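You operate a simulated robot arm through the tools that you are given. There is no shell and no other tool. Be economical: measure what you need, move in short steps, check, and stop when the job is done.

You are at the controls of a simulated two-armed robot. One attempt, no reset.

Task
Lock the red crate in the cage; hang the ON HOLD card outside.
Fine: The crate goes on the upper shelf. Slide the bolt home; the card hangs on the door's peg. Where these are worked on the way, their far stop is far enough and under half their travel is too little: door bolt.

Only the result counts: the job must be done as asked and must still hold three seconds after the hand-in. Knocking over, shifting, dropping, spilling or breaking anything else fails it.

Robot
Two 7-joint arms with two-finger parallel grippers on one trunk, on a base that drives. Base frame: it is fixed to the floor where the robot stands at the start and does not move with it; the origin is under the middle of the robot, x ahead of it, y to its left, z up. Lengths are in cm, angles in rad, forces in N, time in s.
The left shoulder is at the start at [5, 18.7, 101.8], the right one opposite. With the tool pointing down near the work surface each hand reaches from about 10 to 66 cm from the robot's upright axis, wherever it stands, measured 20 degrees to its own side. Places, roughly: brake lever [20, 50, 70]; cage door [40, -30, 70]; door bolt [40, 0, 100]; peg on the cage door [40, -30, 110]; upper shelf of the red cage [70, -30, 90]. Payload 3.43 kg a hand.
Tool frame (each hand has its own): the origin (TCP) lies between the finger pads and is the grasp point; the fingertips stand 3 cm ahead of it; z points along the fingers, y is the line along which they close. The gripper opens to 9.4 cm. The fingers are 2.8 cm wide and 1 cm thick; the gripper's body (5 by 9.6 cm) begins 5.5 cm behind the TCP.
Orientation is that of the tool frame in the base frame, as a unit quaternion [x, y, z, w]. With the fingers straight down and closing along the base's y, the tool's x points along the base's -x, its y along +y and its z along -z.

Tools
- The arms move only by the tool nudge_tool. It takes "left_rows", "right_rows" or both (then of equal length, played together; a hand with none holds still); each is a list of rows, each a list of 7 numbers: the turn, a rotation vector about the tool's x, y, z in rad, then the shift along the tool's x, y, z in cm, then the opening in per cent of the stroke, from 0 (shut) to 100 (fully open). In form: [[ax, ay, az, x, y, z, jaw], ...]. A call has 1 to 8 rows; each row is the pose to reach, as a shift and turn from the pose commanded when the call began, along the tool's axes at that moment. A row lasts 0.2 s, in which the tool goes at most 5 cm and 0.15 rad; a call with a longer step from one row to the next is refused whole, and so is a gripper value outside its range. A pose out of reach is approached as far as the arm can. The call stops where the force on the tool passes 90 N (or 10 N more than at its start, if that is more) or the arm is blocked; 0.2 s more then pass. Each finger travels about 15.3 cm/s and halts on what it meets, pressing with about 24 N; the grip force reading is that of the motor and also rises with nothing between the fingers. The clock runs only during rows and for 0.2 s after the last one: add rows that repeat a pose to give the fingers time. The reply holds the time, the measured pose of the TCP, the force on the tool along the base axes, the opening and the grip force, in the units named above and with some noise, with the torque about the TCP (base axes, N m) and any sound that the robot's microphone picked up.
- Cameras (640 x 400 px; columns grow to the right, rows downward): "scene" is now at [13.81, -4.24, 116.43]; the picture's right is [-0.33, -0.94, 0.00], its down [-0.70, 0.24, -0.67] and it looks along [0.63, -0.22, -0.74] (base axes); focal length 214 px, centre (320, 200). "left" rides on the left gripper at [7.6, -1.4, -10.2] in its tool frame; the picture's right is [0.18, 0.98, 0.00], its down [-0.75, 0.14, -0.64] and it looks along [-0.63, 0.12, 0.77] (tool axes); focal length 243 px, centre (320, 200). "right" rides on the right gripper at [7.6, 1.4, -10.3] in its tool frame; the picture's right is [-0.18, 0.98, 0.00], its down [-0.75, -0.14, -0.64] and it looks along [-0.63, -0.12, 0.77] (tool axes); focal length 243 px, centre (320, 200). There is no depth. A picture from a camera that has moved, and an enlarged one, comes with that camera's place and axes in the base frame and with its lens. The place of the scene camera against the robot may be out by one fixed shift of up to 1.8 cm in any direction.
- camera(camera): a new picture of that camera. No time passes.
- lift_body(by): slides the trunk up (or, below 0, down) by that many cm; the arms and the scene camera ride with it, the base frame stays. It gives what a move gives, with no picture.
- steer(legs): drives the robot by 1 to 6 legs, each [ahead, left, turn to the left] in cm, cm and rad, along the robot's own axes; the way and the turn of a leg run together, so that a leg with both is an arc; at most 150 cm and 3.142 rad a leg. The arms and the cameras ride along, it lands a little off, and it stops where it bumps. It gives what a move gives.
- pan_tilt(pan, tilt): turns the head with the scene camera to pan (to the left, within 1.396 rad either way) and tilt (down, from -0.506 to 1.204), counted from straight ahead of the robot. It gives what a move gives.
- enlarge(camera, box): a new picture of the part [left, top, right, bottom] of that camera's present view, enlarged. No time passes.
- close_job(): hands the job in; it is judged then, once.

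Go step by step. Nothing tells you exact positions but the pictures and the camera data: compare them with the known pose of the tool, close in by small moves and look again before you grip or let go. The budget is 120 turns and 88 pictures, counting those below and the enlarged ones. Unless the task says otherwise, let go and move clear before handing in.

The tools are called after ">>>" as name(argument=value, ...) on one line, values as JSON. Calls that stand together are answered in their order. nudge_tool: Moves the arms, as the interface text tells. Its arguments: {"type":"object","properties":{"left_rows":{"type":"array"},"right_rows":{"type":"array"}},"required":[]} The other tools are called the same way: lift_body (by) slides the trunk up or down; steer (legs) drives the base; pan_tilt (pan, tilt) turns the head that bears the scene camera; camera (camera) takes a picture; enlarge (camera, box) takes an enlarged picture of a part of a camera's view; close_job () hands the job in.

At the start:

```text
t: 0.0
left_position: [34.08, -2.74, 99.9]
left_orientation: [-0.001, 1.0, -0.001, 0.0]
left_wrist_force: [0.2, -0.3, -0.4]
left_moment: [0.03, -0.01, 0.0]
left_gripper_width: 9.4
left_gripper_force: 0.1
right_position: [18.59, -20.91, 100.01]
right_orientation: [0.001, 1.0, 0.001, 0.0]
right_wrist_force: [0.3, 0.7, -0.3]
right_moment: [-0.04, 0.01, 0.0]
right_gripper_width: 9.38
right_gripper_force: 0.0
trunk travel left (down, up): [-23.4, 19.8]
robot x, y, heading: [-0.1, -0.17, -0.003]
head pan, tilt: [-0.335, 0.836]
```

scene: 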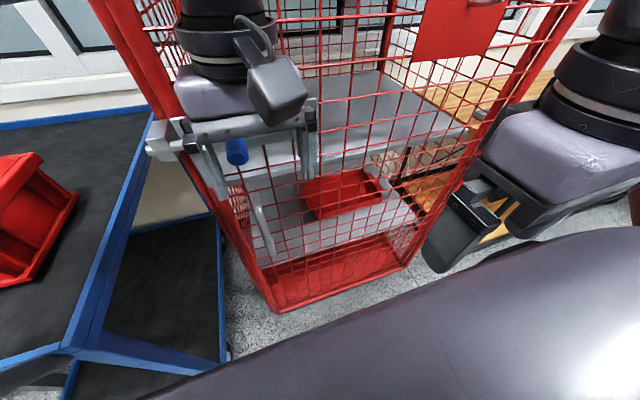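
right: 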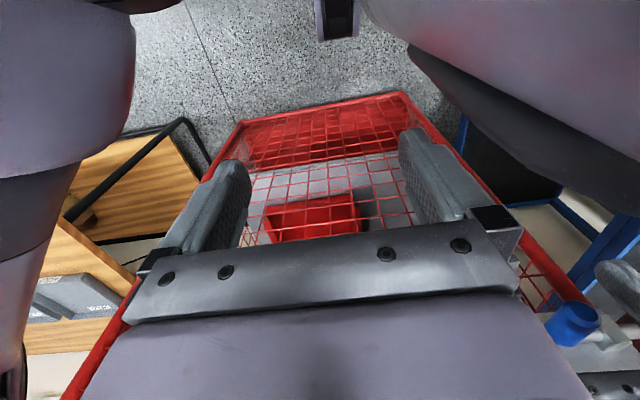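
left: 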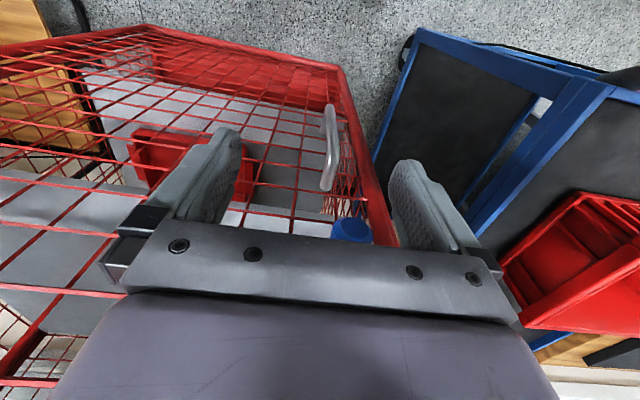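

I see the cage ahead with its mesh door, a blue bolt knob, a cart to the left with a red crate, and another crate inside low in the cage. First I look around for the card, the brake and the layout.

>>> pan_tilt(pan=0.7, tilt=0.6)

>>> camera(camera="scene")

>>> pan_tilt(pan=-0.4, tilt=0.3)

>>> camera(camera="scene")

>>> pan_tilt(pan=-1.2, tilt=0.7)

>>> camera(camera="scene")

```text
t: 1.3
left_position: [34.1, -2.64, 99.84]
left_orientation: [-0.001, 1.0, -0.001, -0.001]
left_wrist_force: [-0.9, 0.1, 0.9]
left_moment: [-0.03, 0.01, 0.0]
left_gripper_width: 9.44
left_gripper_force: 0.0
right_position: [18.54, -20.81, 100.1]
right_orientation: [-0.001, 1.0, 0.001, 0.0]
right_wrist_force: [0.0, -0.2, 0.6]
right_moment: [-0.03, -0.04, 0.0]
right_gripper_width: 9.4
right_gripper_force: 0.0
trunk travel left (down, up): [-23.4, 19.8]
robot x, y, heading: [-0.22, -0.39, 0.007]
head pan, tilt: [0.7, 0.6]
```

```text
84 pictures are left
camera scene: at [13.12, 4.04, 118.41], right [0.64, -0.77, 0.0], down [-0.43, -0.36, -0.82], along [0.63, 0.53, -0.57], focal length 214 px, centre (320, 200)
```

scene: 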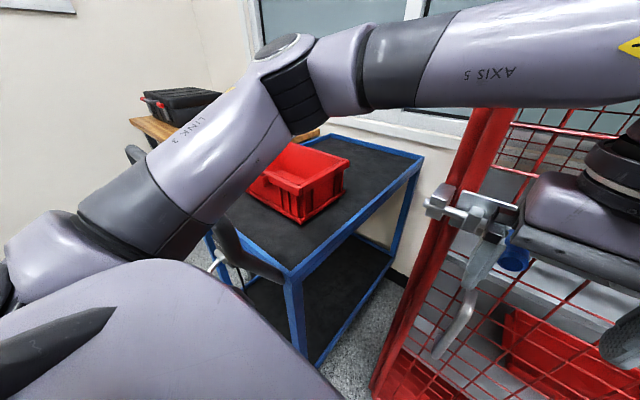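

```text
t: 2.6
left_position: [34.04, -2.84, 99.95]
left_orientation: [0.0, 1.0, -0.001, 0.0]
left_wrist_force: [-0.1, -0.4, -0.3]
left_moment: [0.0, 0.03, 0.01]
left_gripper_width: 9.38
left_gripper_force: 0.2
right_position: [18.58, -20.92, 99.97]
right_orientation: [0.0, 1.0, 0.001, -0.001]
right_wrist_force: [0.1, 0.6, 0.3]
right_moment: [-0.01, 0.03, 0.02]
right_gripper_width: 9.41
right_gripper_force: 0.2
trunk travel left (down, up): [-23.4, 19.8]
robot x, y, heading: [-0.25, 0.06, 0.001]
head pan, tilt: [-0.4, 0.3]
```

```text
83 pictures are left
camera scene: at [14.96, -5.28, 121.16], right [-0.39, -0.92, 0.0], down [-0.27, 0.11, -0.96], along [0.88, -0.37, -0.3], focal length 214 px, centre (320, 200)
```

scene: 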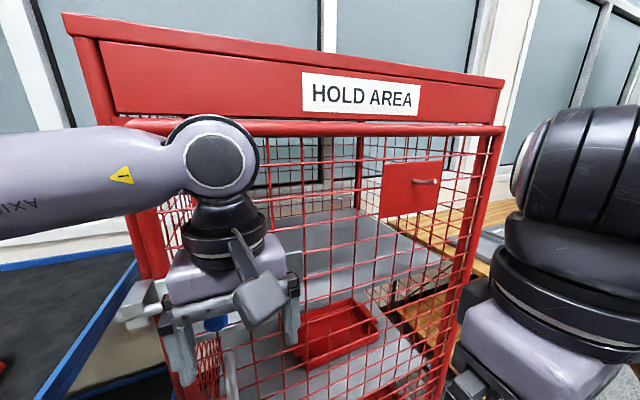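

```text
t: 3.8
left_position: [33.93, -2.79, 100.02]
left_orientation: [-0.001, 1.0, -0.001, 0.0]
left_wrist_force: [0.4, 1.1, 0.4]
left_moment: [-0.02, 0.01, -0.02]
left_gripper_width: 9.37
left_gripper_force: 0.0
right_position: [18.62, -20.84, 100.06]
right_orientation: [0.0, 1.0, 0.001, 0.0]
right_wrist_force: [0.9, 0.1, 1.1]
right_moment: [0.01, -0.03, 0.02]
right_gripper_width: 9.4
right_gripper_force: 0.0
trunk travel left (down, up): [-23.4, 19.8]
robot x, y, heading: [-0.15, 0.19, -0.005]
head pan, tilt: [-1.201, 0.7]
```

```text
82 pictures are left
camera scene: at [9.44, -9.57, 117.55], right [-0.93, -0.36, 0.0], down [-0.23, 0.6, -0.77], along [0.28, -0.71, -0.64], focal length 214 px, centre (320, 200)
```

scene: 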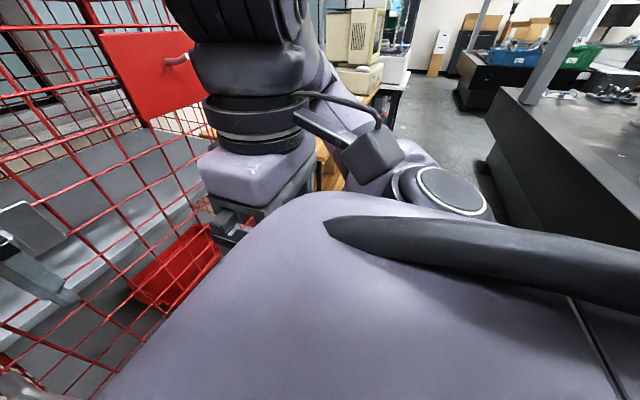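

The crate sits on the blue cart; the card is not identified yet. I back off to get an overview.

>>> steer(legs=[[-45, 0, 0]])

>>> pan_tilt(pan=-0.6, tilt=0.45)

>>> camera(camera="scene")

>>> pan_tilt(pan=0.45, tilt=0.45)

>>> camera(camera="scene")

```text
t: 6.5
left_position: [-10.64, -2.83, 100.09]
left_orientation: [0.0, 1.0, -0.001, 0.0]
left_wrist_force: [0.9, -0.4, 0.2]
left_moment: [-0.02, -0.02, -0.01]
left_gripper_width: 9.4
left_gripper_force: 0.1
right_position: [-26.33, -20.89, 100.05]
right_orientation: [0.001, 1.0, 0.0, 0.0]
right_wrist_force: [-0.4, -0.1, 0.1]
right_moment: [-0.01, 0.01, 0.0]
right_gripper_width: 9.42
right_gripper_force: 0.0
trunk travel left (down, up): [-23.4, 19.8]
robot x, y, heading: [-45.1, -0.28, -0.003]
head pan, tilt: [-1.201, 0.7]
```

```text
t: 7.5
left_position: [-10.7, -2.84, 100.01]
left_orientation: [0.0, 1.0, -0.001, 0.0]
left_wrist_force: [0.2, -0.7, -0.1]
left_moment: [-0.03, 0.0, -0.05]
left_gripper_width: 9.39
left_gripper_force: 0.0
right_position: [-26.29, -20.87, 99.97]
right_orientation: [0.001, 1.0, 0.001, 0.001]
right_wrist_force: [-0.1, 0.2, -0.4]
right_moment: [0.04, 0.0, 0.0]
right_gripper_width: 9.38
right_gripper_force: 0.1
trunk travel left (down, up): [-23.4, 19.8]
robot x, y, heading: [-44.81, 0.1, -0.002]
head pan, tilt: [-0.6, 0.45]
```

```text
81 pictures are left
camera scene: at [-30.86, -6.84, 119.76], right [-0.57, -0.82, 0.0], down [-0.36, 0.25, -0.9], along [0.74, -0.51, -0.44], focal length 214 px, centre (320, 200)
```

scene: 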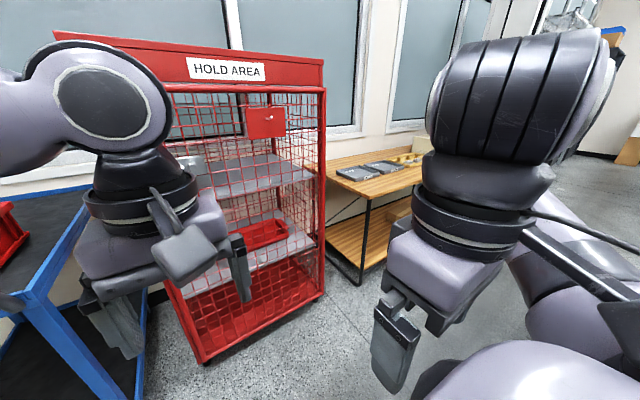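

```text
t: 8.8
left_position: [-10.8, -2.89, 100.1]
left_orientation: [0.0, 1.0, -0.001, 0.001]
left_wrist_force: [0.3, 0.1, 0.6]
left_moment: [0.03, 0.04, 0.0]
left_gripper_width: 9.38
left_gripper_force: 0.1
right_position: [-26.17, -20.83, 99.99]
right_orientation: [0.001, 1.0, 0.0, 0.001]
right_wrist_force: [0.6, -0.2, -0.4]
right_moment: [-0.01, -0.03, -0.01]
right_gripper_width: 9.4
right_gripper_force: 0.0
trunk travel left (down, up): [-23.4, 19.8]
robot x, y, heading: [-44.92, -0.04, -0.001]
head pan, tilt: [0.45, 0.45]
```

```text
80 pictures are left
camera scene: at [-30.16, 2.35, 119.77], right [0.43, -0.9, 0.0], down [-0.39, -0.19, -0.9], along [0.81, 0.39, -0.44], focal length 214 px, centre (320, 200)
```

scene: 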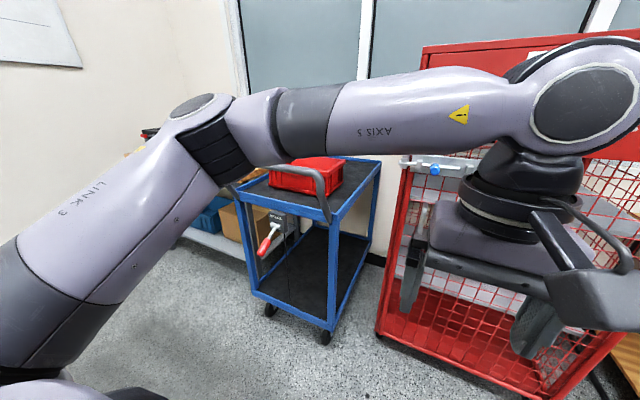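

The cart has a red-handled brake lever, and the bench to the right of the cage holds cards. I zoom in on each.

>>> enlarge(camera="scene", box=[220, 150, 400, 265])

>>> enlarge(camera="scene", box=[380, 140, 500, 215])

>>> pan_tilt(pan=-0.6, tilt=0.45)

>>> enlarge(camera="scene", box=[310, 130, 440, 211])

>>> enlarge(camera="scene", box=[220, 80, 340, 155])

```text
3.48 times, centred on (310, 208) of scene
camera zoom: at [-30.16, 2.35, 119.77], right [0.43, -0.9, 0.0], down [-0.39, -0.19, -0.9], along [0.81, 0.39, -0.44], focal length 746 px, centre (355, 174)
```

zoom: 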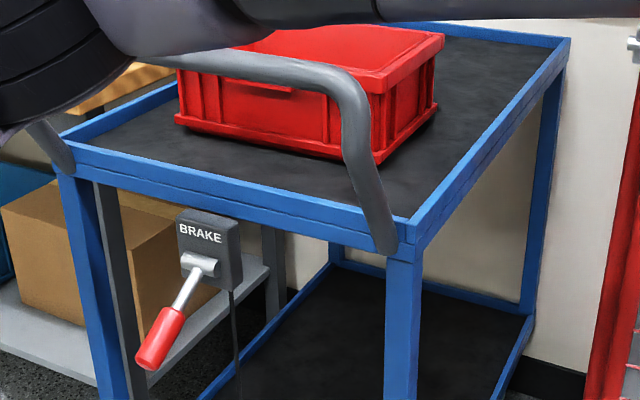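

```text
5.33 times, centred on (440, 178) of scene
camera zoom: at [-30.16, 2.35, 119.77], right [0.43, -0.9, 0.0], down [-0.39, -0.19, -0.9], along [0.81, 0.39, -0.44], focal length 1144 px, centre (-320, 320)
```

zoom: 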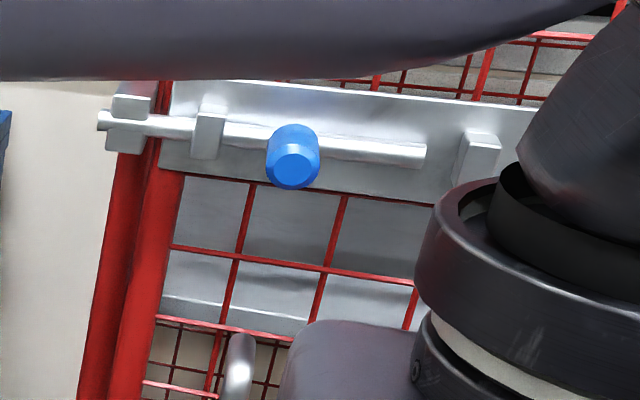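

```text
t: 10.1
left_position: [-10.9, -2.79, 100.03]
left_orientation: [0.002, 1.0, -0.001, 0.001]
left_wrist_force: [-0.9, -0.1, 0.1]
left_moment: [-0.01, -0.03, 0.02]
left_gripper_width: 9.42
left_gripper_force: 0.2
right_position: [-26.35, -20.91, 100.01]
right_orientation: [0.001, 1.0, 0.001, 0.0]
right_wrist_force: [-0.3, -0.2, 0.1]
right_moment: [0.01, 0.01, 0.02]
right_gripper_width: 9.41
right_gripper_force: 0.0
trunk travel left (down, up): [-23.4, 19.8]
robot x, y, heading: [-45.01, -0.06, -0.002]
head pan, tilt: [-0.6, 0.45]
```

```text
4.92 times, centred on (375, 170) of scene
camera zoom: at [-30.86, -6.83, 119.77], right [-0.57, -0.82, 0.0], down [-0.36, 0.25, -0.9], along [0.74, -0.51, -0.44], focal length 1056 px, centre (49, 345)
```

zoom: 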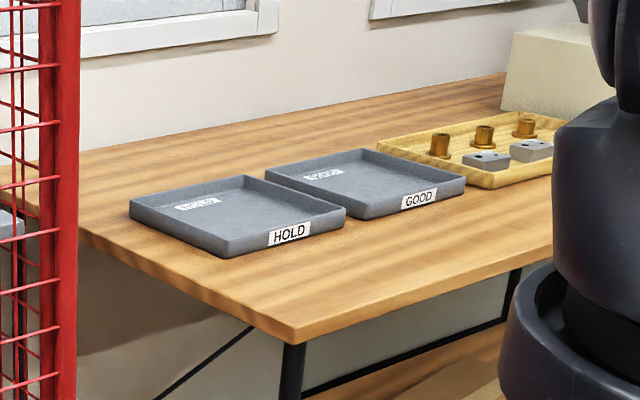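

```text
5.33 times, centred on (280, 118) of scene
camera zoom: at [-30.86, -6.83, 119.77], right [-0.57, -0.82, 0.0], down [-0.36, 0.25, -0.9], along [0.74, -0.51, -0.44], focal length 1144 px, centre (533, 640)
```

zoom: 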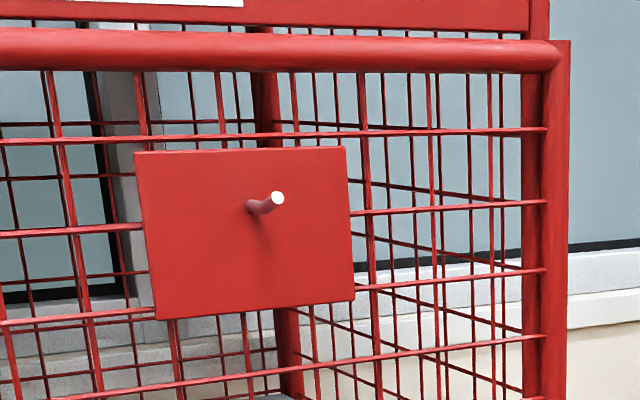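

The bolt is thrown (door locked) and the peg is empty. I keep searching for the card.

>>> pan_tilt(pan=-1.25, tilt=0.3)

>>> camera(camera="scene")

>>> pan_tilt(pan=1.3, tilt=0.4)

>>> camera(camera="scene")

```text
t: 11.1
left_position: [-10.78, -2.7, 99.98]
left_orientation: [0.001, 1.0, -0.002, 0.0]
left_wrist_force: [-0.2, -0.7, -0.4]
left_moment: [-0.03, -0.02, 0.01]
left_gripper_width: 9.41
left_gripper_force: 0.0
right_position: [-26.27, -20.93, 99.96]
right_orientation: [0.001, 1.0, 0.001, 0.0]
right_wrist_force: [0.1, -0.1, -0.5]
right_moment: [-0.01, 0.0, -0.02]
right_gripper_width: 9.4
right_gripper_force: 0.0
trunk travel left (down, up): [-23.4, 19.8]
robot x, y, heading: [-45.12, -0.25, -0.002]
head pan, tilt: [-1.25, 0.3]
```

```text
75 pictures are left
camera scene: at [-35.49, -10.49, 121.16], right [-0.95, -0.32, 0.0], down [-0.09, 0.28, -0.96], along [0.3, -0.91, -0.3], focal length 214 px, centre (320, 200)
```

scene: 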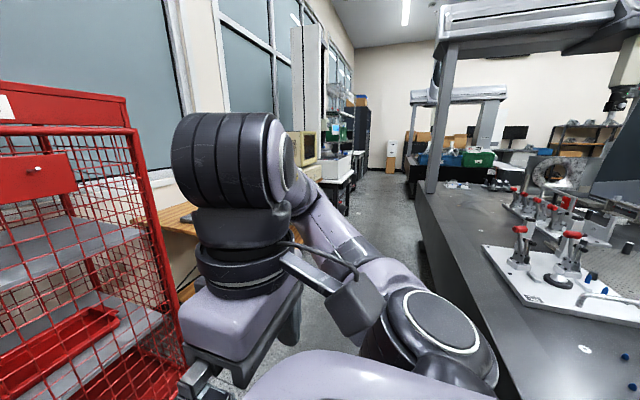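

```text
t: 13.4
left_position: [-10.69, -2.96, 100.1]
left_orientation: [0.0, 1.0, -0.001, 0.0]
left_wrist_force: [0.1, 0.0, 0.4]
left_moment: [0.0, 0.04, -0.03]
left_gripper_width: 9.43
left_gripper_force: 0.0
right_position: [-26.25, -20.99, 100.03]
right_orientation: [0.001, 1.0, 0.001, 0.0]
right_wrist_force: [0.1, -0.8, -0.9]
right_moment: [0.02, 0.02, 0.0]
right_gripper_width: 9.38
right_gripper_force: 0.0
trunk travel left (down, up): [-23.4, 19.8]
robot x, y, heading: [-45.15, -0.06, -0.001]
head pan, tilt: [1.3, 0.4]
```

```text
74 pictures are left
camera scene: at [-35.95, 7.29, 120.24], right [0.96, -0.27, 0.0], down [-0.1, -0.37, -0.92], along [0.25, 0.89, -0.39], focal length 214 px, centre (320, 200)
```

scene: 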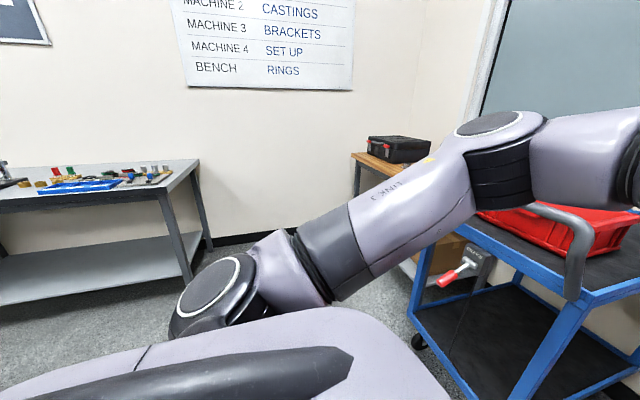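

>>> enlarge(camera="scene", box=[0, 140, 200, 265])

>>> pan_tilt(pan=-1.39, tilt=0.6)

>>> camera(camera="scene")

```text
3.20 times, centred on (100, 202) of scene
camera zoom: at [-35.95, 7.29, 120.24], right [0.96, -0.27, 0.0], down [-0.1, -0.37, -0.92], along [0.25, 0.89, -0.39], focal length 686 px, centre (1024, 192)
```

zoom: 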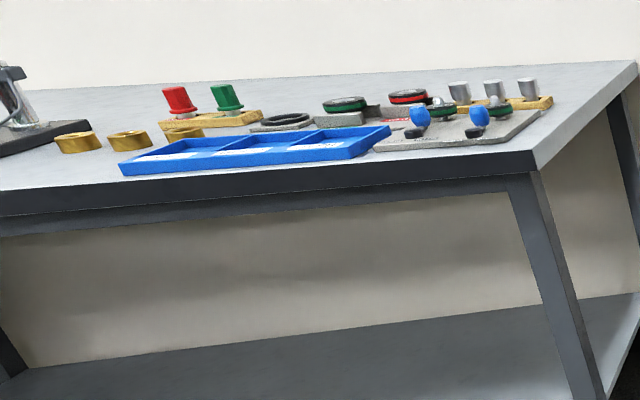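

```text
t: 15.8
left_position: [-10.7, -2.87, 99.95]
left_orientation: [0.0, 1.0, -0.001, 0.0]
left_wrist_force: [-0.4, 0.5, 0.1]
left_moment: [0.04, 0.0, 0.01]
left_gripper_width: 9.38
left_gripper_force: 0.0
right_position: [-26.44, -20.87, 99.91]
right_orientation: [0.0, 1.0, 0.001, 0.0]
right_wrist_force: [-0.2, 0.2, -0.3]
right_moment: [0.01, 0.0, -0.01]
right_gripper_width: 9.39
right_gripper_force: 0.0
trunk travel left (down, up): [-23.4, 19.8]
robot x, y, heading: [-44.59, 0.0, -0.001]
head pan, tilt: [-1.389, 0.6]
```

```text
72 pictures are left
camera scene: at [-36.85, -10.33, 118.41], right [-0.98, -0.18, 0.0], down [-0.1, 0.56, -0.83], along [0.15, -0.81, -0.56], focal length 214 px, centre (320, 200)
```

scene: 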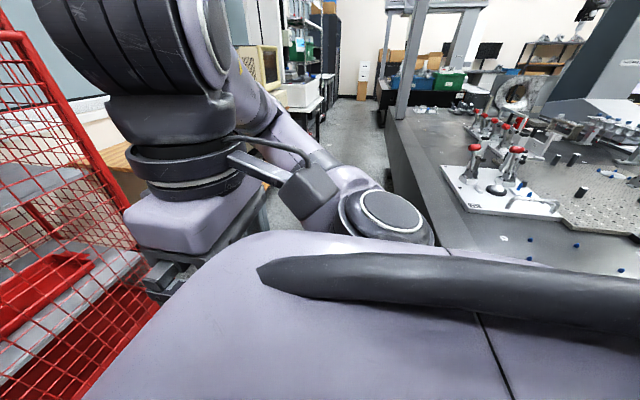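

I raise the trunk to see over the arms into the crate and cart.

>>> lift_body(by=19)

>>> pan_tilt(pan=0.75, tilt=0.6)

>>> camera(camera="scene")

>>> steer(legs=[[0, 0, -1.5]])

>>> pan_tilt(pan=-0.3, tilt=0.5)

>>> camera(camera="scene")

```text
t: 17.9
left_position: [-10.7, -2.81, 119.02]
left_orientation: [0.001, 1.0, 0.0, 0.0]
left_wrist_force: [-0.7, -1.3, -1.0]
left_moment: [0.01, -0.02, 0.03]
left_gripper_width: 9.41
left_gripper_force: 0.0
right_position: [-26.27, -20.89, 119.05]
right_orientation: [0.001, 1.0, 0.001, 0.0]
right_wrist_force: [-0.5, 0.0, -0.5]
right_moment: [-0.02, -0.03, 0.01]
right_gripper_width: 9.4
right_gripper_force: 0.0
trunk travel left (down, up): [-42.4, 0.8]
robot x, y, heading: [-44.63, -0.02, -0.005]
head pan, tilt: [-1.389, 0.6]
```

```text
t: 19.9
left_position: [-10.71, -2.75, 118.98]
left_orientation: [0.0, 1.0, -0.001, 0.0]
left_wrist_force: [0.2, 0.8, -0.5]
left_moment: [-0.02, 0.01, 0.01]
left_gripper_width: 9.42
left_gripper_force: 0.1
right_position: [-26.34, -20.98, 118.98]
right_orientation: [0.001, 1.0, 0.001, 0.0]
right_wrist_force: [0.7, 0.2, -0.4]
right_moment: [0.0, 0.0, -0.01]
right_gripper_width: 9.43
right_gripper_force: 0.1
trunk travel left (down, up): [-42.4, 0.8]
robot x, y, heading: [-44.72, 0.05, -0.005]
head pan, tilt: [0.75, 0.6]
```

```text
71 pictures are left
camera scene: at [-31.96, 4.38, 137.41], right [0.68, -0.73, 0.0], down [-0.41, -0.38, -0.83], along [0.6, 0.56, -0.56], focal length 214 px, centre (320, 200)
```

scene: 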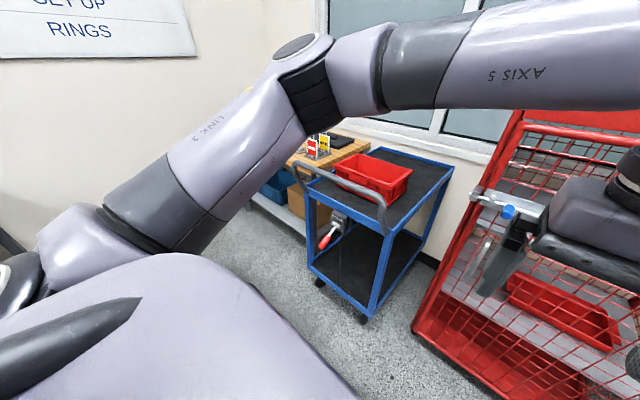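

```text
t: 23.9
left_position: [-44.94, -34.14, 118.93]
left_orientation: [0.678, 0.735, -0.001, 0.0]
left_wrist_force: [0.5, 0.1, 0.1]
left_moment: [0.01, -0.01, -0.02]
left_gripper_width: 9.41
left_gripper_force: 0.0
right_position: [-64.2, -20.09, 119.05]
right_orientation: [0.679, 0.734, 0.0, 0.0]
right_wrist_force: [0.6, 0.6, 0.5]
right_moment: [0.01, 0.0, -0.03]
right_gripper_width: 9.38
right_gripper_force: 0.0
trunk travel left (down, up): [-42.4, 0.8]
robot x, y, heading: [-44.82, 0.53, -1.49]
head pan, tilt: [0.75, 0.6]
```

```text
t: 25.2
left_position: [-44.95, -34.29, 119.04]
left_orientation: [0.678, 0.735, 0.0, 0.0]
left_wrist_force: [0.3, -0.7, -0.5]
left_moment: [0.0, -0.01, -0.01]
left_gripper_width: 9.42
left_gripper_force: 0.0
right_position: [-64.29, -19.97, 118.99]
right_orientation: [0.679, 0.734, 0.001, 0.0]
right_wrist_force: [-0.3, 0.1, -1.2]
right_moment: [0.01, -0.01, 0.02]
right_gripper_width: 9.41
right_gripper_force: 0.1
trunk travel left (down, up): [-42.4, 0.8]
robot x, y, heading: [-45.18, -0.02, -1.488]
head pan, tilt: [-0.3, 0.499]
```

```text
70 pictures are left
camera scene: at [-45.82, -16.33, 138.32], right [-0.98, 0.22, 0.0], down [0.11, 0.47, -0.88], along [-0.19, -0.86, -0.48], focal length 214 px, centre (320, 200)
```

scene: 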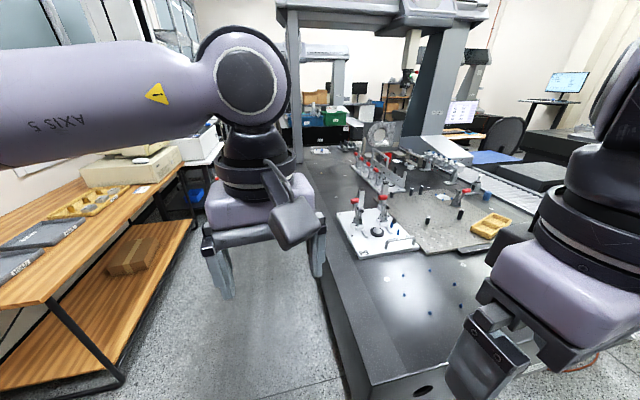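

Cards in stands are on the small bench behind-left of the cart. I turn back to look at them.

>>> steer(legs=[[0, 0, 1.5], [-10, 40, 0]])

>>> pan_tilt(pan=0.3, tilt=0.5)

>>> camera(camera="scene")

```text
t: 33.0
left_position: [-21.19, 37.58, 118.95]
left_orientation: [-0.006, 1.0, -0.001, 0.0]
left_wrist_force: [0.9, 0.7, -0.1]
left_moment: [0.01, 0.0, -0.02]
left_gripper_width: 9.38
left_gripper_force: 0.0
right_position: [-36.4, 19.28, 118.97]
right_orientation: [-0.007, 1.0, 0.0, 0.0]
right_wrist_force: [-0.3, 0.9, 0.4]
right_moment: [0.03, 0.02, -0.03]
right_gripper_width: 9.4
right_gripper_force: 0.0
trunk travel left (down, up): [-42.4, 0.8]
robot x, y, heading: [-55.2, 39.94, 0.014]
head pan, tilt: [-0.3, 0.499]
```

```text
t: 34.0
left_position: [-21.14, 37.63, 119.04]
left_orientation: [-0.007, 1.0, -0.001, 0.0]
left_wrist_force: [0.4, -0.4, -0.7]
left_moment: [-0.01, -0.01, -0.04]
left_gripper_width: 9.39
left_gripper_force: 0.1
right_position: [-36.33, 19.22, 119.04]
right_orientation: [-0.006, 1.0, 0.0, 0.0]
right_wrist_force: [0.7, -0.3, 0.5]
right_moment: [-0.01, -0.01, 0.04]
right_gripper_width: 9.4
right_gripper_force: 0.1
trunk travel left (down, up): [-42.4, 0.8]
robot x, y, heading: [-55.19, 40.06, 0.018]
head pan, tilt: [0.3, 0.499]
```

```text
69 pictures are left
camera scene: at [-40.19, 41.21, 138.32], right [0.31, -0.95, 0.0], down [-0.46, -0.15, -0.88], along [0.84, 0.27, -0.48], focal length 214 px, centre (320, 200)
```

scene: 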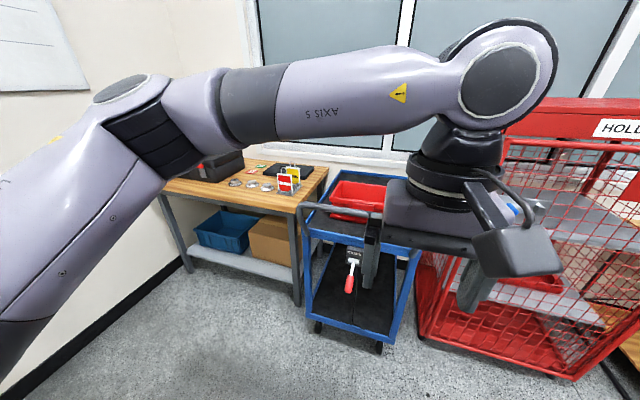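

>>> enlarge(camera="scene", box=[205, 145, 335, 226])

>>> enlarge(camera="scene", box=[295, 170, 435, 300])

```text
4.92 times, centred on (270, 186) of scene
camera zoom: at [-40.19, 41.21, 138.32], right [0.31, -0.95, 0.0], down [-0.46, -0.15, -0.88], along [0.84, 0.27, -0.48], focal length 1056 px, centre (566, 271)
```

zoom: 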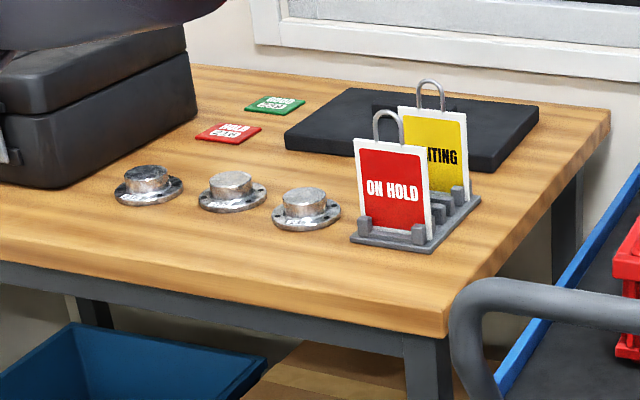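

```text
3.08 times, centred on (365, 235) of scene
camera zoom: at [-40.19, 41.21, 138.32], right [0.31, -0.95, 0.0], down [-0.46, -0.15, -0.88], along [0.84, 0.27, -0.48], focal length 660 px, centre (182, 92)
```

zoom: 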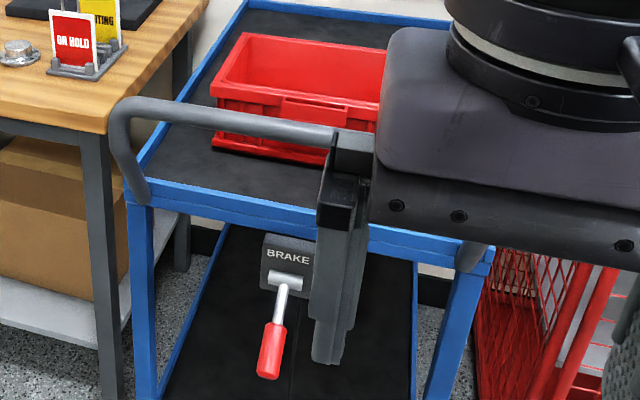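

The ON HOLD card stands in a rack on the bench; cart, brake and crate are clear. First the door: I go to a spot left of the door so the right hand works the bolt and handle while the door can swing by me.

>>> steer(legs=[[38, -12, -0.018]])

>>> nudge_tool(right_rows=[[0, -0.15, 0, 0, 0, 0, 100], [0, -0.3, 0, 0, 0, 0, 100], [0, -0.45, 0, 0, 0, 0, 100], [0, -0.6, 0, 0, 0, 0, 100], [0, -0.75, 0, 0, 0, 0, 100], [0, -0.9, 0, 0, 0, 0, 100], [0, -1.05, 0, 0, 0, 0, 100], [0, -1.2, 0, 0, 0, 0, 100]])

>>> pan_tilt(pan=-0.45, tilt=0.6)

>>> camera(camera="scene")

```text
t: 36.5
left_position: [16.79, 25.17, 118.8]
left_orientation: [0.003, 1.0, -0.001, 0.0]
left_wrist_force: [0.5, 0.2, 0.3]
left_moment: [0.01, -0.02, 0.03]
left_gripper_width: 9.4
left_gripper_force: 0.1
right_position: [1.05, 7.12, 119.01]
right_orientation: [0.004, 1.0, 0.0, -0.001]
right_wrist_force: [-0.6, 0.6, -0.6]
right_moment: [0.01, -0.01, 0.01]
right_gripper_width: 9.39
right_gripper_force: 0.0
trunk travel left (down, up): [-42.4, 0.8]
robot x, y, heading: [-17.36, 28.18, -0.002]
head pan, tilt: [0.3, 0.499]
```

```text
t: 37.3
left_position: [16.77, 25.18, 119.14]
left_orientation: [0.002, 1.0, -0.001, 0.0]
left_wrist_force: [-0.3, 0.5, -0.4]
left_moment: [-0.02, 0.05, -0.03]
left_gripper_width: 9.4
left_gripper_force: 0.0
right_position: [3.03, 8.18, 123.43]
right_orientation: [-0.006, 0.978, -0.01, 0.209]
right_wrist_force: [-3.6, -6.6, 3.9]
right_moment: [0.57, 0.36, 1.04]
right_gripper_width: 9.39
right_gripper_force: 0.0
right hand out of reach, approached as far as the arm can: row 1, 2, 3, 4
trunk travel left (down, up): [-42.4, 0.8]
robot x, y, heading: [-17.37, 28.35, -0.005]
head pan, tilt: [0.3, 0.499]
stopped in row 4 (right hand): the force on the tool passed its limit at 122 N (the readings are from after the stop); the commanded pose is now the measured one
```

```text
t: 38.4
left_position: [16.67, 25.29, 118.98]
left_orientation: [0.003, 1.0, -0.001, 0.0]
left_wrist_force: [0.8, 0.1, 0.0]
left_moment: [-0.02, 0.01, -0.03]
left_gripper_width: 9.38
left_gripper_force: 0.1
right_position: [3.16, 8.04, 123.44]
right_orientation: [-0.003, 0.978, -0.011, 0.209]
right_wrist_force: [-5.8, -17.1, 7.3]
right_moment: [1.31, 0.57, 2.45]
right_gripper_width: 9.41
right_gripper_force: 0.0
trunk travel left (down, up): [-42.4, 0.8]
robot x, y, heading: [-17.43, 28.26, -0.007]
head pan, tilt: [-0.45, 0.6]
```

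```text
66 pictures are left
camera scene: at [-3.1, 22.64, 137.41], right [-0.44, -0.9, 0.0], down [-0.51, 0.25, -0.83], along [0.74, -0.36, -0.56], focal length 214 px, centre (320, 200)
```

scene: 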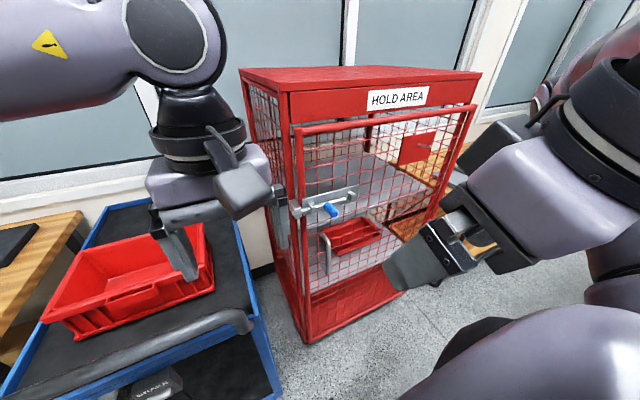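

The arm bumped itself while rotating so close to the body; I first extend the right hand forward, then pitch it.

>>> nudge_tool(right_rows=[[0, 0, 0, -3.8, -0.5, 1.5, 100], [0, 0, 0, -7.6, -1, 3, 100], [0, 0, 0, -11.4, -2, 4.5, 100], [0, 0, 0, -15.2, -3, 6, 100], [0, -0.12, 0, -19, -4, 7.5, 100], [0, -0.26, 0, -20, -4, 9, 100], [0, -0.4, 0, -20, -4, 9, 100], [0, -0.5, 0, -20, -4, 9, 100]])

```text
t: 40.2
left_position: [16.69, 25.2, 118.99]
left_orientation: [0.002, 1.0, -0.001, 0.0]
left_wrist_force: [0.2, -0.2, -0.6]
left_moment: [-0.01, 0.03, -0.01]
left_gripper_width: 9.42
left_gripper_force: 0.1
right_position: [25.14, 3.99, 123.23]
right_orientation: [-0.006, 0.895, -0.009, 0.445]
right_wrist_force: [0.3, -0.4, -0.7]
right_moment: [0.01, 0.01, 0.0]
right_gripper_width: 9.36
right_gripper_force: 0.1
trunk travel left (down, up): [-42.4, 0.8]
robot x, y, heading: [-17.52, 28.18, -0.01]
head pan, tilt: [-0.45, 0.6]
```

>>> nudge_tool(right_rows=[[0, -0.14, 0, 0, 0, 0, 60], [0, -0.28, 0, 0, 0, 0, 60], [0, -0.42, 0, 0, 0, 0, 60], [0, -0.55, 0, 0, 0, 0, 60]])

>>> lift_body(by=-11)

>>> camera(camera="right")

>>> camera(camera="scene")

```text
t: 41.2
left_position: [16.75, 25.17, 119.03]
left_orientation: [0.003, 1.0, 0.0, -0.001]
left_wrist_force: [-0.2, 0.0, -0.2]
left_moment: [0.01, -0.01, 0.03]
left_gripper_width: 9.41
left_gripper_force: 0.1
right_position: [27.67, 4.33, 124.21]
right_orientation: [-0.008, 0.742, -0.007, 0.671]
right_wrist_force: [1.2, -0.1, 0.3]
right_moment: [0.03, -0.02, -0.02]
right_gripper_width: 5.64
right_gripper_force: 0.0
right hand out of reach, approached as far as the arm can: row 3, 4
trunk travel left (down, up): [-42.4, 0.8]
robot x, y, heading: [-17.07, 28.49, -0.005]
head pan, tilt: [-0.45, 0.6]
```

```text
t: 42.6
left_position: [16.57, 25.28, 108.15]
left_orientation: [0.002, 1.0, -0.002, 0.0]
left_wrist_force: [0.8, 1.0, -0.9]
left_moment: [0.04, 0.02, -0.01]
left_gripper_width: 9.37
left_gripper_force: 0.2
right_position: [27.82, 4.25, 113.16]
right_orientation: [-0.009, 0.741, -0.006, 0.671]
right_wrist_force: [-0.4, -0.6, 0.3]
right_moment: [-0.01, 0.0, 0.01]
right_gripper_width: 5.62
right_gripper_force: 0.1
trunk travel left (down, up): [-31.4, 11.8]
robot x, y, heading: [-17.53, 28.31, -0.005]
head pan, tilt: [-0.45, 0.6]
```

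```text
65 pictures are left
camera right: at [16.74, 5.48, 106.54], right [0.02, 0.99, 0.16], down [-0.56, -0.12, 0.82], along [0.83, -0.1, 0.55], focal length 243 px, centre (320, 200)
```

right: 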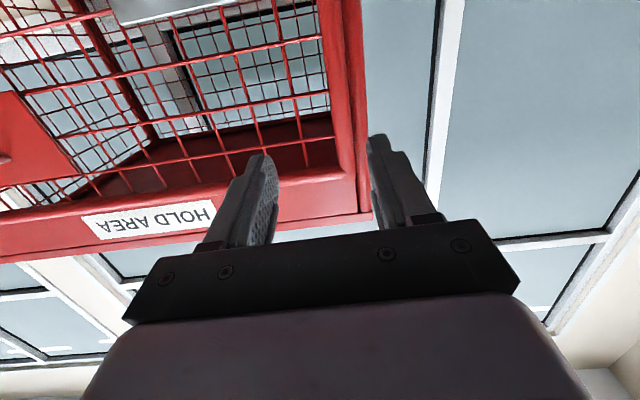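

```text
64 pictures are left
camera scene: at [-3.11, 22.64, 126.42], right [-0.44, -0.9, 0.0], down [-0.51, 0.25, -0.83], along [0.74, -0.36, -0.56], focal length 214 px, centre (320, 200)
```

scene: 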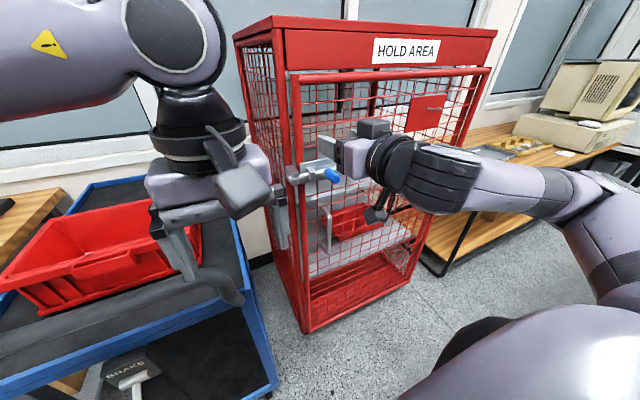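

>>> enlarge(camera="scene", box=[270, 110, 430, 210])

```text
4.00 times, centred on (350, 160) of scene
camera zoom: at [-3.11, 22.64, 126.42], right [-0.44, -0.9, 0.0], down [-0.51, 0.25, -0.83], along [0.74, -0.36, -0.56], focal length 858 px, centre (200, 360)
```

zoom: 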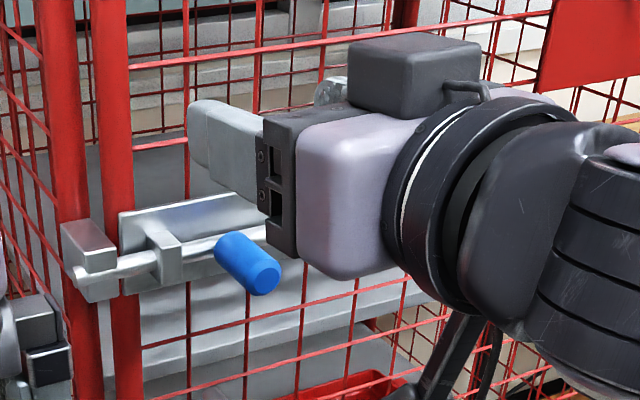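

The scene camera reads about 1 cm off toward +y; the knob is near (40, -1, 98.5). I pull the left hand back from the cart, lower the trunk, and open the right gripper at knob height.

>>> nudge_tool(left_rows=[[0, 0, 0, 4, 0, -2, 60], [0, 0, 0, 8, 0, -4, 30], [0, 0, 0, 11, 0, -6, 0]], right_rows=[[0, 0, 0, 0, -1.5, 0, 100], [0, 0, 0, 0, -3, 0, 100], [0, 0, 0, 0, -5, 0, 100]])

>>> lift_body(by=-14.5)

>>> pan_tilt(pan=-0.45, tilt=0.35)

>>> enlarge(camera="scene", box=[240, 110, 400, 210])

```text
t: 43.4
left_position: [5.63, 25.22, 114.15]
left_orientation: [0.002, 1.0, 0.0, 0.001]
left_wrist_force: [-0.2, -0.4, -0.7]
left_moment: [0.0, 0.03, -0.01]
left_gripper_width: 0.0
left_gripper_force: 23.9
right_position: [27.8, -0.96, 113.16]
right_orientation: [-0.008, 0.741, -0.006, 0.672]
right_wrist_force: [0.9, 0.0, -0.1]
right_moment: [0.0, 0.02, -0.01]
right_gripper_width: 9.39
right_gripper_force: 0.0
trunk travel left (down, up): [-31.4, 11.8]
robot x, y, heading: [-17.29, 28.51, -0.006]
head pan, tilt: [-0.45, 0.6]
```

```text
t: 45.1
left_position: [5.76, 25.18, 99.73]
left_orientation: [0.003, 1.0, -0.001, -0.001]
left_wrist_force: [-0.4, 0.1, -0.4]
left_moment: [0.0, -0.03, -0.04]
left_gripper_width: 0.0
left_gripper_force: 23.8
right_position: [27.83, -0.92, 98.69]
right_orientation: [-0.008, 0.742, -0.007, 0.671]
right_wrist_force: [0.7, 0.0, 0.6]
right_moment: [0.02, 0.02, -0.02]
right_gripper_width: 9.41
right_gripper_force: 0.1
trunk travel left (down, up): [-16.9, 26.3]
robot x, y, heading: [-17.62, 28.14, -0.008]
head pan, tilt: [-0.45, 0.6]
```

```text
t: 45.9
left_position: [5.75, 25.2, 99.66]
left_orientation: [0.002, 1.0, -0.001, 0.001]
left_wrist_force: [-0.5, 0.3, -0.1]
left_moment: [-0.03, 0.0, -0.03]
left_gripper_width: 0.01
left_gripper_force: 24.1
right_position: [27.73, -0.85, 98.66]
right_orientation: [-0.008, 0.742, -0.007, 0.67]
right_wrist_force: [-0.2, -0.6, 0.1]
right_moment: [-0.03, -0.01, 0.03]
right_gripper_width: 9.4
right_gripper_force: 0.0
trunk travel left (down, up): [-16.9, 26.3]
robot x, y, heading: [-17.25, 28.16, -0.008]
head pan, tilt: [-0.45, 0.351]
```

```text
4.00 times, centred on (320, 160) of scene
camera zoom: at [-2.67, 22.43, 114.18], right [-0.44, -0.9, 0.0], down [-0.31, 0.15, -0.94], along [0.84, -0.41, -0.34], focal length 858 px, centre (320, 360)
```

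zoom: 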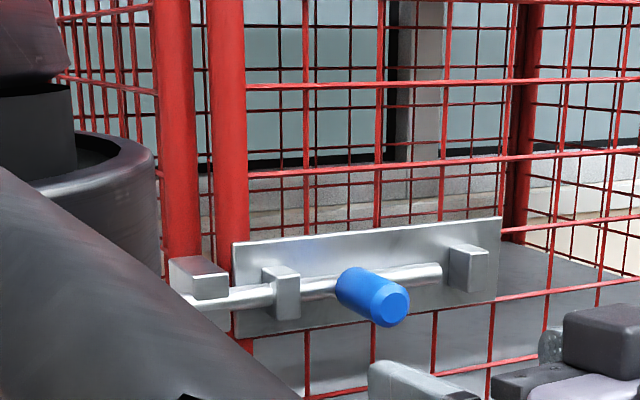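

Knob face triangulates to about (37.7, -0.3, 100). I move the open fingers around it, slowly.

>>> nudge_tool(right_rows=[[0, 0, 0, -2.4, 0.6, 0, 100], [0, 0, 0, -2.4, 0.6, 3, 100], [0, 0, 0, -2.4, 0.6, 6, 100], [0, 0, 0, -2.4, 0.6, 9, 100], [0, 0, 0, -2.4, 0.6, 9, 100]])

>>> enlarge(camera="scene", box=[240, 110, 400, 210])

```text
t: 47.1
left_position: [5.82, 25.24, 99.65]
left_orientation: [0.002, 1.0, -0.001, 0.0]
left_wrist_force: [0.3, 0.4, 1.1]
left_moment: [-0.04, -0.01, -0.01]
left_gripper_width: 0.0
left_gripper_force: 24.1
right_position: [37.08, -0.45, 100.16]
right_orientation: [-0.008, 0.742, -0.008, 0.67]
right_wrist_force: [0.4, -0.1, 0.0]
right_moment: [0.02, 0.0, 0.02]
right_gripper_width: 9.4
right_gripper_force: 0.0
trunk travel left (down, up): [-16.9, 26.3]
robot x, y, heading: [-17.31, 28.45, -0.006]
head pan, tilt: [-0.45, 0.351]
```

```text
4.00 times, centred on (320, 160) of scene
camera zoom: at [-2.67, 22.43, 114.19], right [-0.44, -0.9, 0.0], down [-0.31, 0.15, -0.94], along [0.84, -0.41, -0.34], focal length 858 px, centre (320, 360)
```

zoom: 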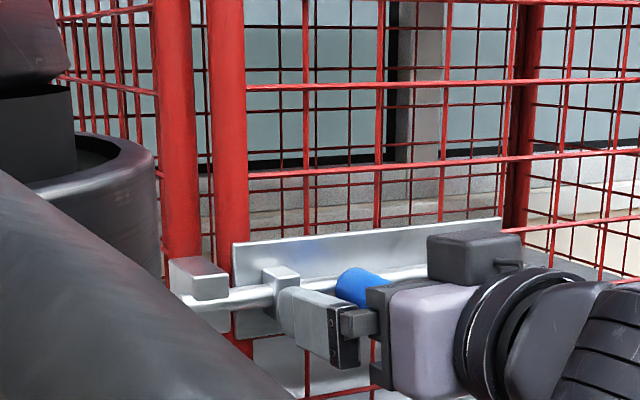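

>>> nudge_tool(right_rows=[[0, 0, 0, 0, 0, 0, 60], [0, 0, 0, 0, 0, 0, 20], [0, 0, 0, 0, 0, 0, 0], [0, 0, 0, 0, 0, 0, 0]])

>>> enlarge(camera="scene", box=[240, 110, 400, 210])

```text
t: 48.1
left_position: [5.66, 24.99, 99.64]
left_orientation: [0.003, 1.0, -0.001, 0.0]
left_wrist_force: [-0.7, 0.1, 0.1]
left_moment: [0.0, -0.02, -0.02]
left_gripper_width: 0.01
left_gripper_force: 24.4
right_position: [37.06, -0.39, 100.13]
right_orientation: [-0.009, 0.741, -0.007, 0.671]
right_wrist_force: [-1.1, 0.9, -1.4]
right_moment: [-0.06, -0.45, -0.83]
right_gripper_width: 2.55
right_gripper_force: 44.9
trunk travel left (down, up): [-16.9, 26.3]
robot x, y, heading: [-17.35, 28.29, -0.008]
head pan, tilt: [-0.45, 0.351]
```

```text
4.00 times, centred on (320, 160) of scene
camera zoom: at [-2.68, 22.44, 114.19], right [-0.44, -0.9, 0.0], down [-0.31, 0.15, -0.94], along [0.84, -0.41, -0.34], focal length 858 px, centre (320, 360)
```

zoom: 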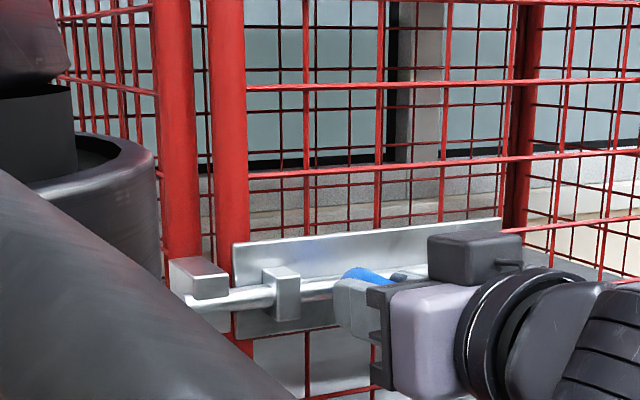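

Knob gripped (2.55 cm between the fingers). I slide the bolt toward -y.

>>> nudge_tool(right_rows=[[0, 0, 0, 0, -1, 0, 0], [0, 0, 0, 0, -2, 0, 0], [0, 0, 0, 0, -3, 0, 0], [0, 0, 0, 0, -4, 0, 0], [0, 0, 0, 0, -5, 0, 0], [0, 0, 0, 0, -6, 0, 0], [0, 0, 0, 0, -7, 0, 0], [0, 0, 0, 0, -8, 0, 0]])

>>> enlarge(camera="scene", box=[240, 110, 400, 210])

```text
t: 49.9
left_position: [5.73, 25.92, 99.61]
left_orientation: [0.001, 1.0, -0.005, 0.0]
left_wrist_force: [-0.3, 0.6, 0.8]
left_moment: [0.01, 0.0, -0.03]
left_gripper_width: 0.03
left_gripper_force: 24.1
right_position: [36.81, -5.22, 100.13]
right_orientation: [-0.031, 0.741, 0.014, 0.67]
right_wrist_force: [-10.0, 77.1, -10.8]
right_moment: [-0.11, 1.05, -0.54]
right_gripper_width: 2.77
right_gripper_force: 45.1
trunk travel left (down, up): [-16.9, 26.3]
robot x, y, heading: [-17.65, 28.13, 0.0]
head pan, tilt: [-0.45, 0.351]
```

```text
4.00 times, centred on (320, 160) of scene
camera zoom: at [-2.67, 23.24, 114.21], right [-0.44, -0.9, 0.01], down [-0.31, 0.14, -0.94], along [0.84, -0.41, -0.34], focal length 858 px, centre (320, 360)
```

zoom: 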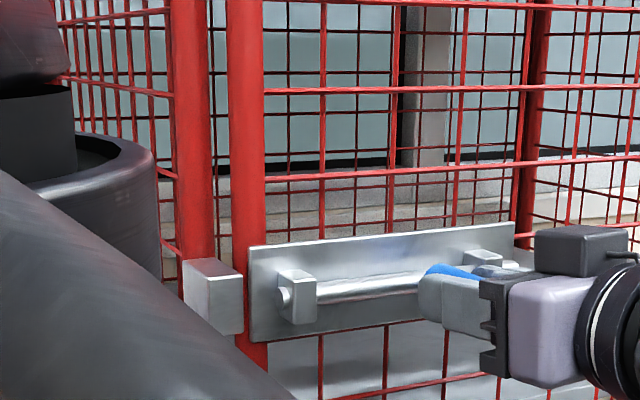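

The bolt is fully back. I relax the sideways force and try pulling the door ajar by the knob.

>>> nudge_tool(right_rows=[[0, 0, 0, 0, 1, 0, 0], [0, 0, 0, 0, 1.5, -1, 0], [0, 0, 0, 0, 1.5, -2, 0], [0, 0, 0, 0, 1.5, -3, 0], [0, 0, 0, 0, 1.5, -4, 0], [0, 0, 0, 0, 1.5, -5, 0], [0, 0, 0, 0, 1.5, -6, 0]])

>>> enlarge(camera="scene", box=[200, 100, 440, 250])

```text
t: 51.5
left_position: [5.9, 25.29, 99.59]
left_orientation: [0.003, 1.0, 0.0, -0.002]
left_wrist_force: [0.5, 0.1, 0.6]
left_moment: [0.02, 0.0, 0.0]
left_gripper_width: 0.0
left_gripper_force: 23.9
right_position: [31.14, -6.28, 100.29]
right_orientation: [-0.012, 0.747, -0.001, 0.665]
right_wrist_force: [-3.1, 24.4, -25.9]
right_moment: [-0.01, -0.21, 1.91]
right_gripper_width: 2.86
right_gripper_force: 44.6
trunk travel left (down, up): [-16.9, 26.3]
robot x, y, heading: [-17.46, 28.04, -0.006]
head pan, tilt: [-0.45, 0.351]
```

```text
2.67 times, centred on (320, 175) of scene
camera zoom: at [-2.53, 22.52, 114.15], right [-0.44, -0.9, 0.0], down [-0.31, 0.15, -0.94], along [0.84, -0.41, -0.34], focal length 572 px, centre (320, 267)
```

zoom: 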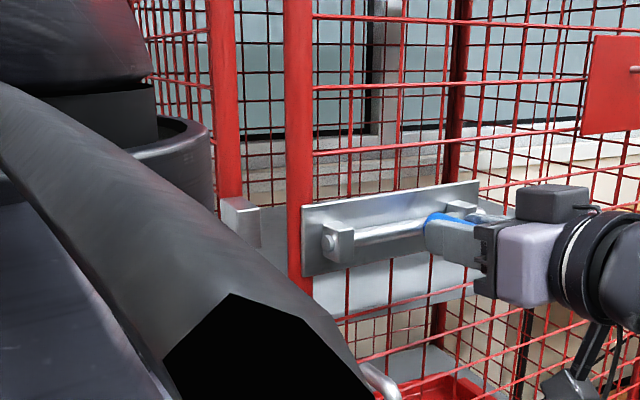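

The door follows. I pull it further along its arc with a little yaw.

>>> nudge_tool(right_rows=[[-0.03, 0, 0, 0, 0, -2, 0], [-0.06, 0, 0, 0, -0.2, -4, 0], [-0.1, 0, 0, 0, -0.5, -6, 0], [-0.13, 0, 0, 0, -0.8, -8, 0], [-0.16, 0, 0, 0, -1.2, -10, 0], [-0.2, 0, 0, 0, -1.6, -12, 0]])

>>> camera(camera="scene")

```text
t: 52.9
left_position: [5.77, 25.39, 99.98]
left_orientation: [0.002, 1.0, -0.001, 0.001]
left_wrist_force: [-0.9, 0.2, 0.7]
left_moment: [0.0, -0.05, 0.01]
left_gripper_width: 0.0
left_gripper_force: 23.7
right_position: [18.9, -8.51, 103.04]
right_orientation: [-0.079, 0.734, 0.062, 0.671]
right_wrist_force: [-0.8, 0.7, -0.3]
right_moment: [0.0, -0.06, -0.06]
right_gripper_width: 0.0
right_gripper_force: 33.2
trunk travel left (down, up): [-16.9, 26.3]
robot x, y, heading: [-17.28, 28.15, -0.009]
head pan, tilt: [-0.45, 0.351]
```

```text
57 pictures are left
camera scene: at [-2.82, 22.58, 114.39], right [-0.44, -0.9, 0.0], down [-0.31, 0.15, -0.94], along [0.84, -0.41, -0.34], focal length 214 px, centre (320, 200)
```

scene: 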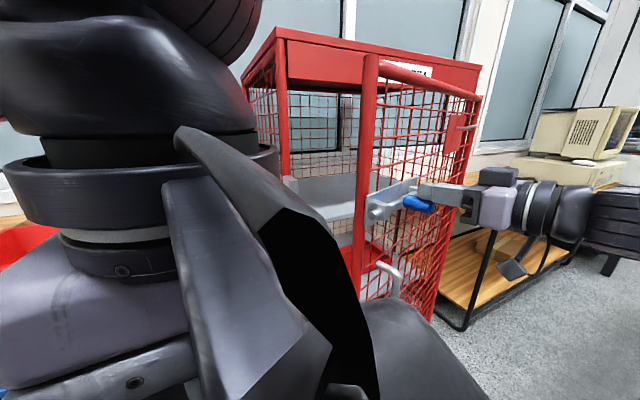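

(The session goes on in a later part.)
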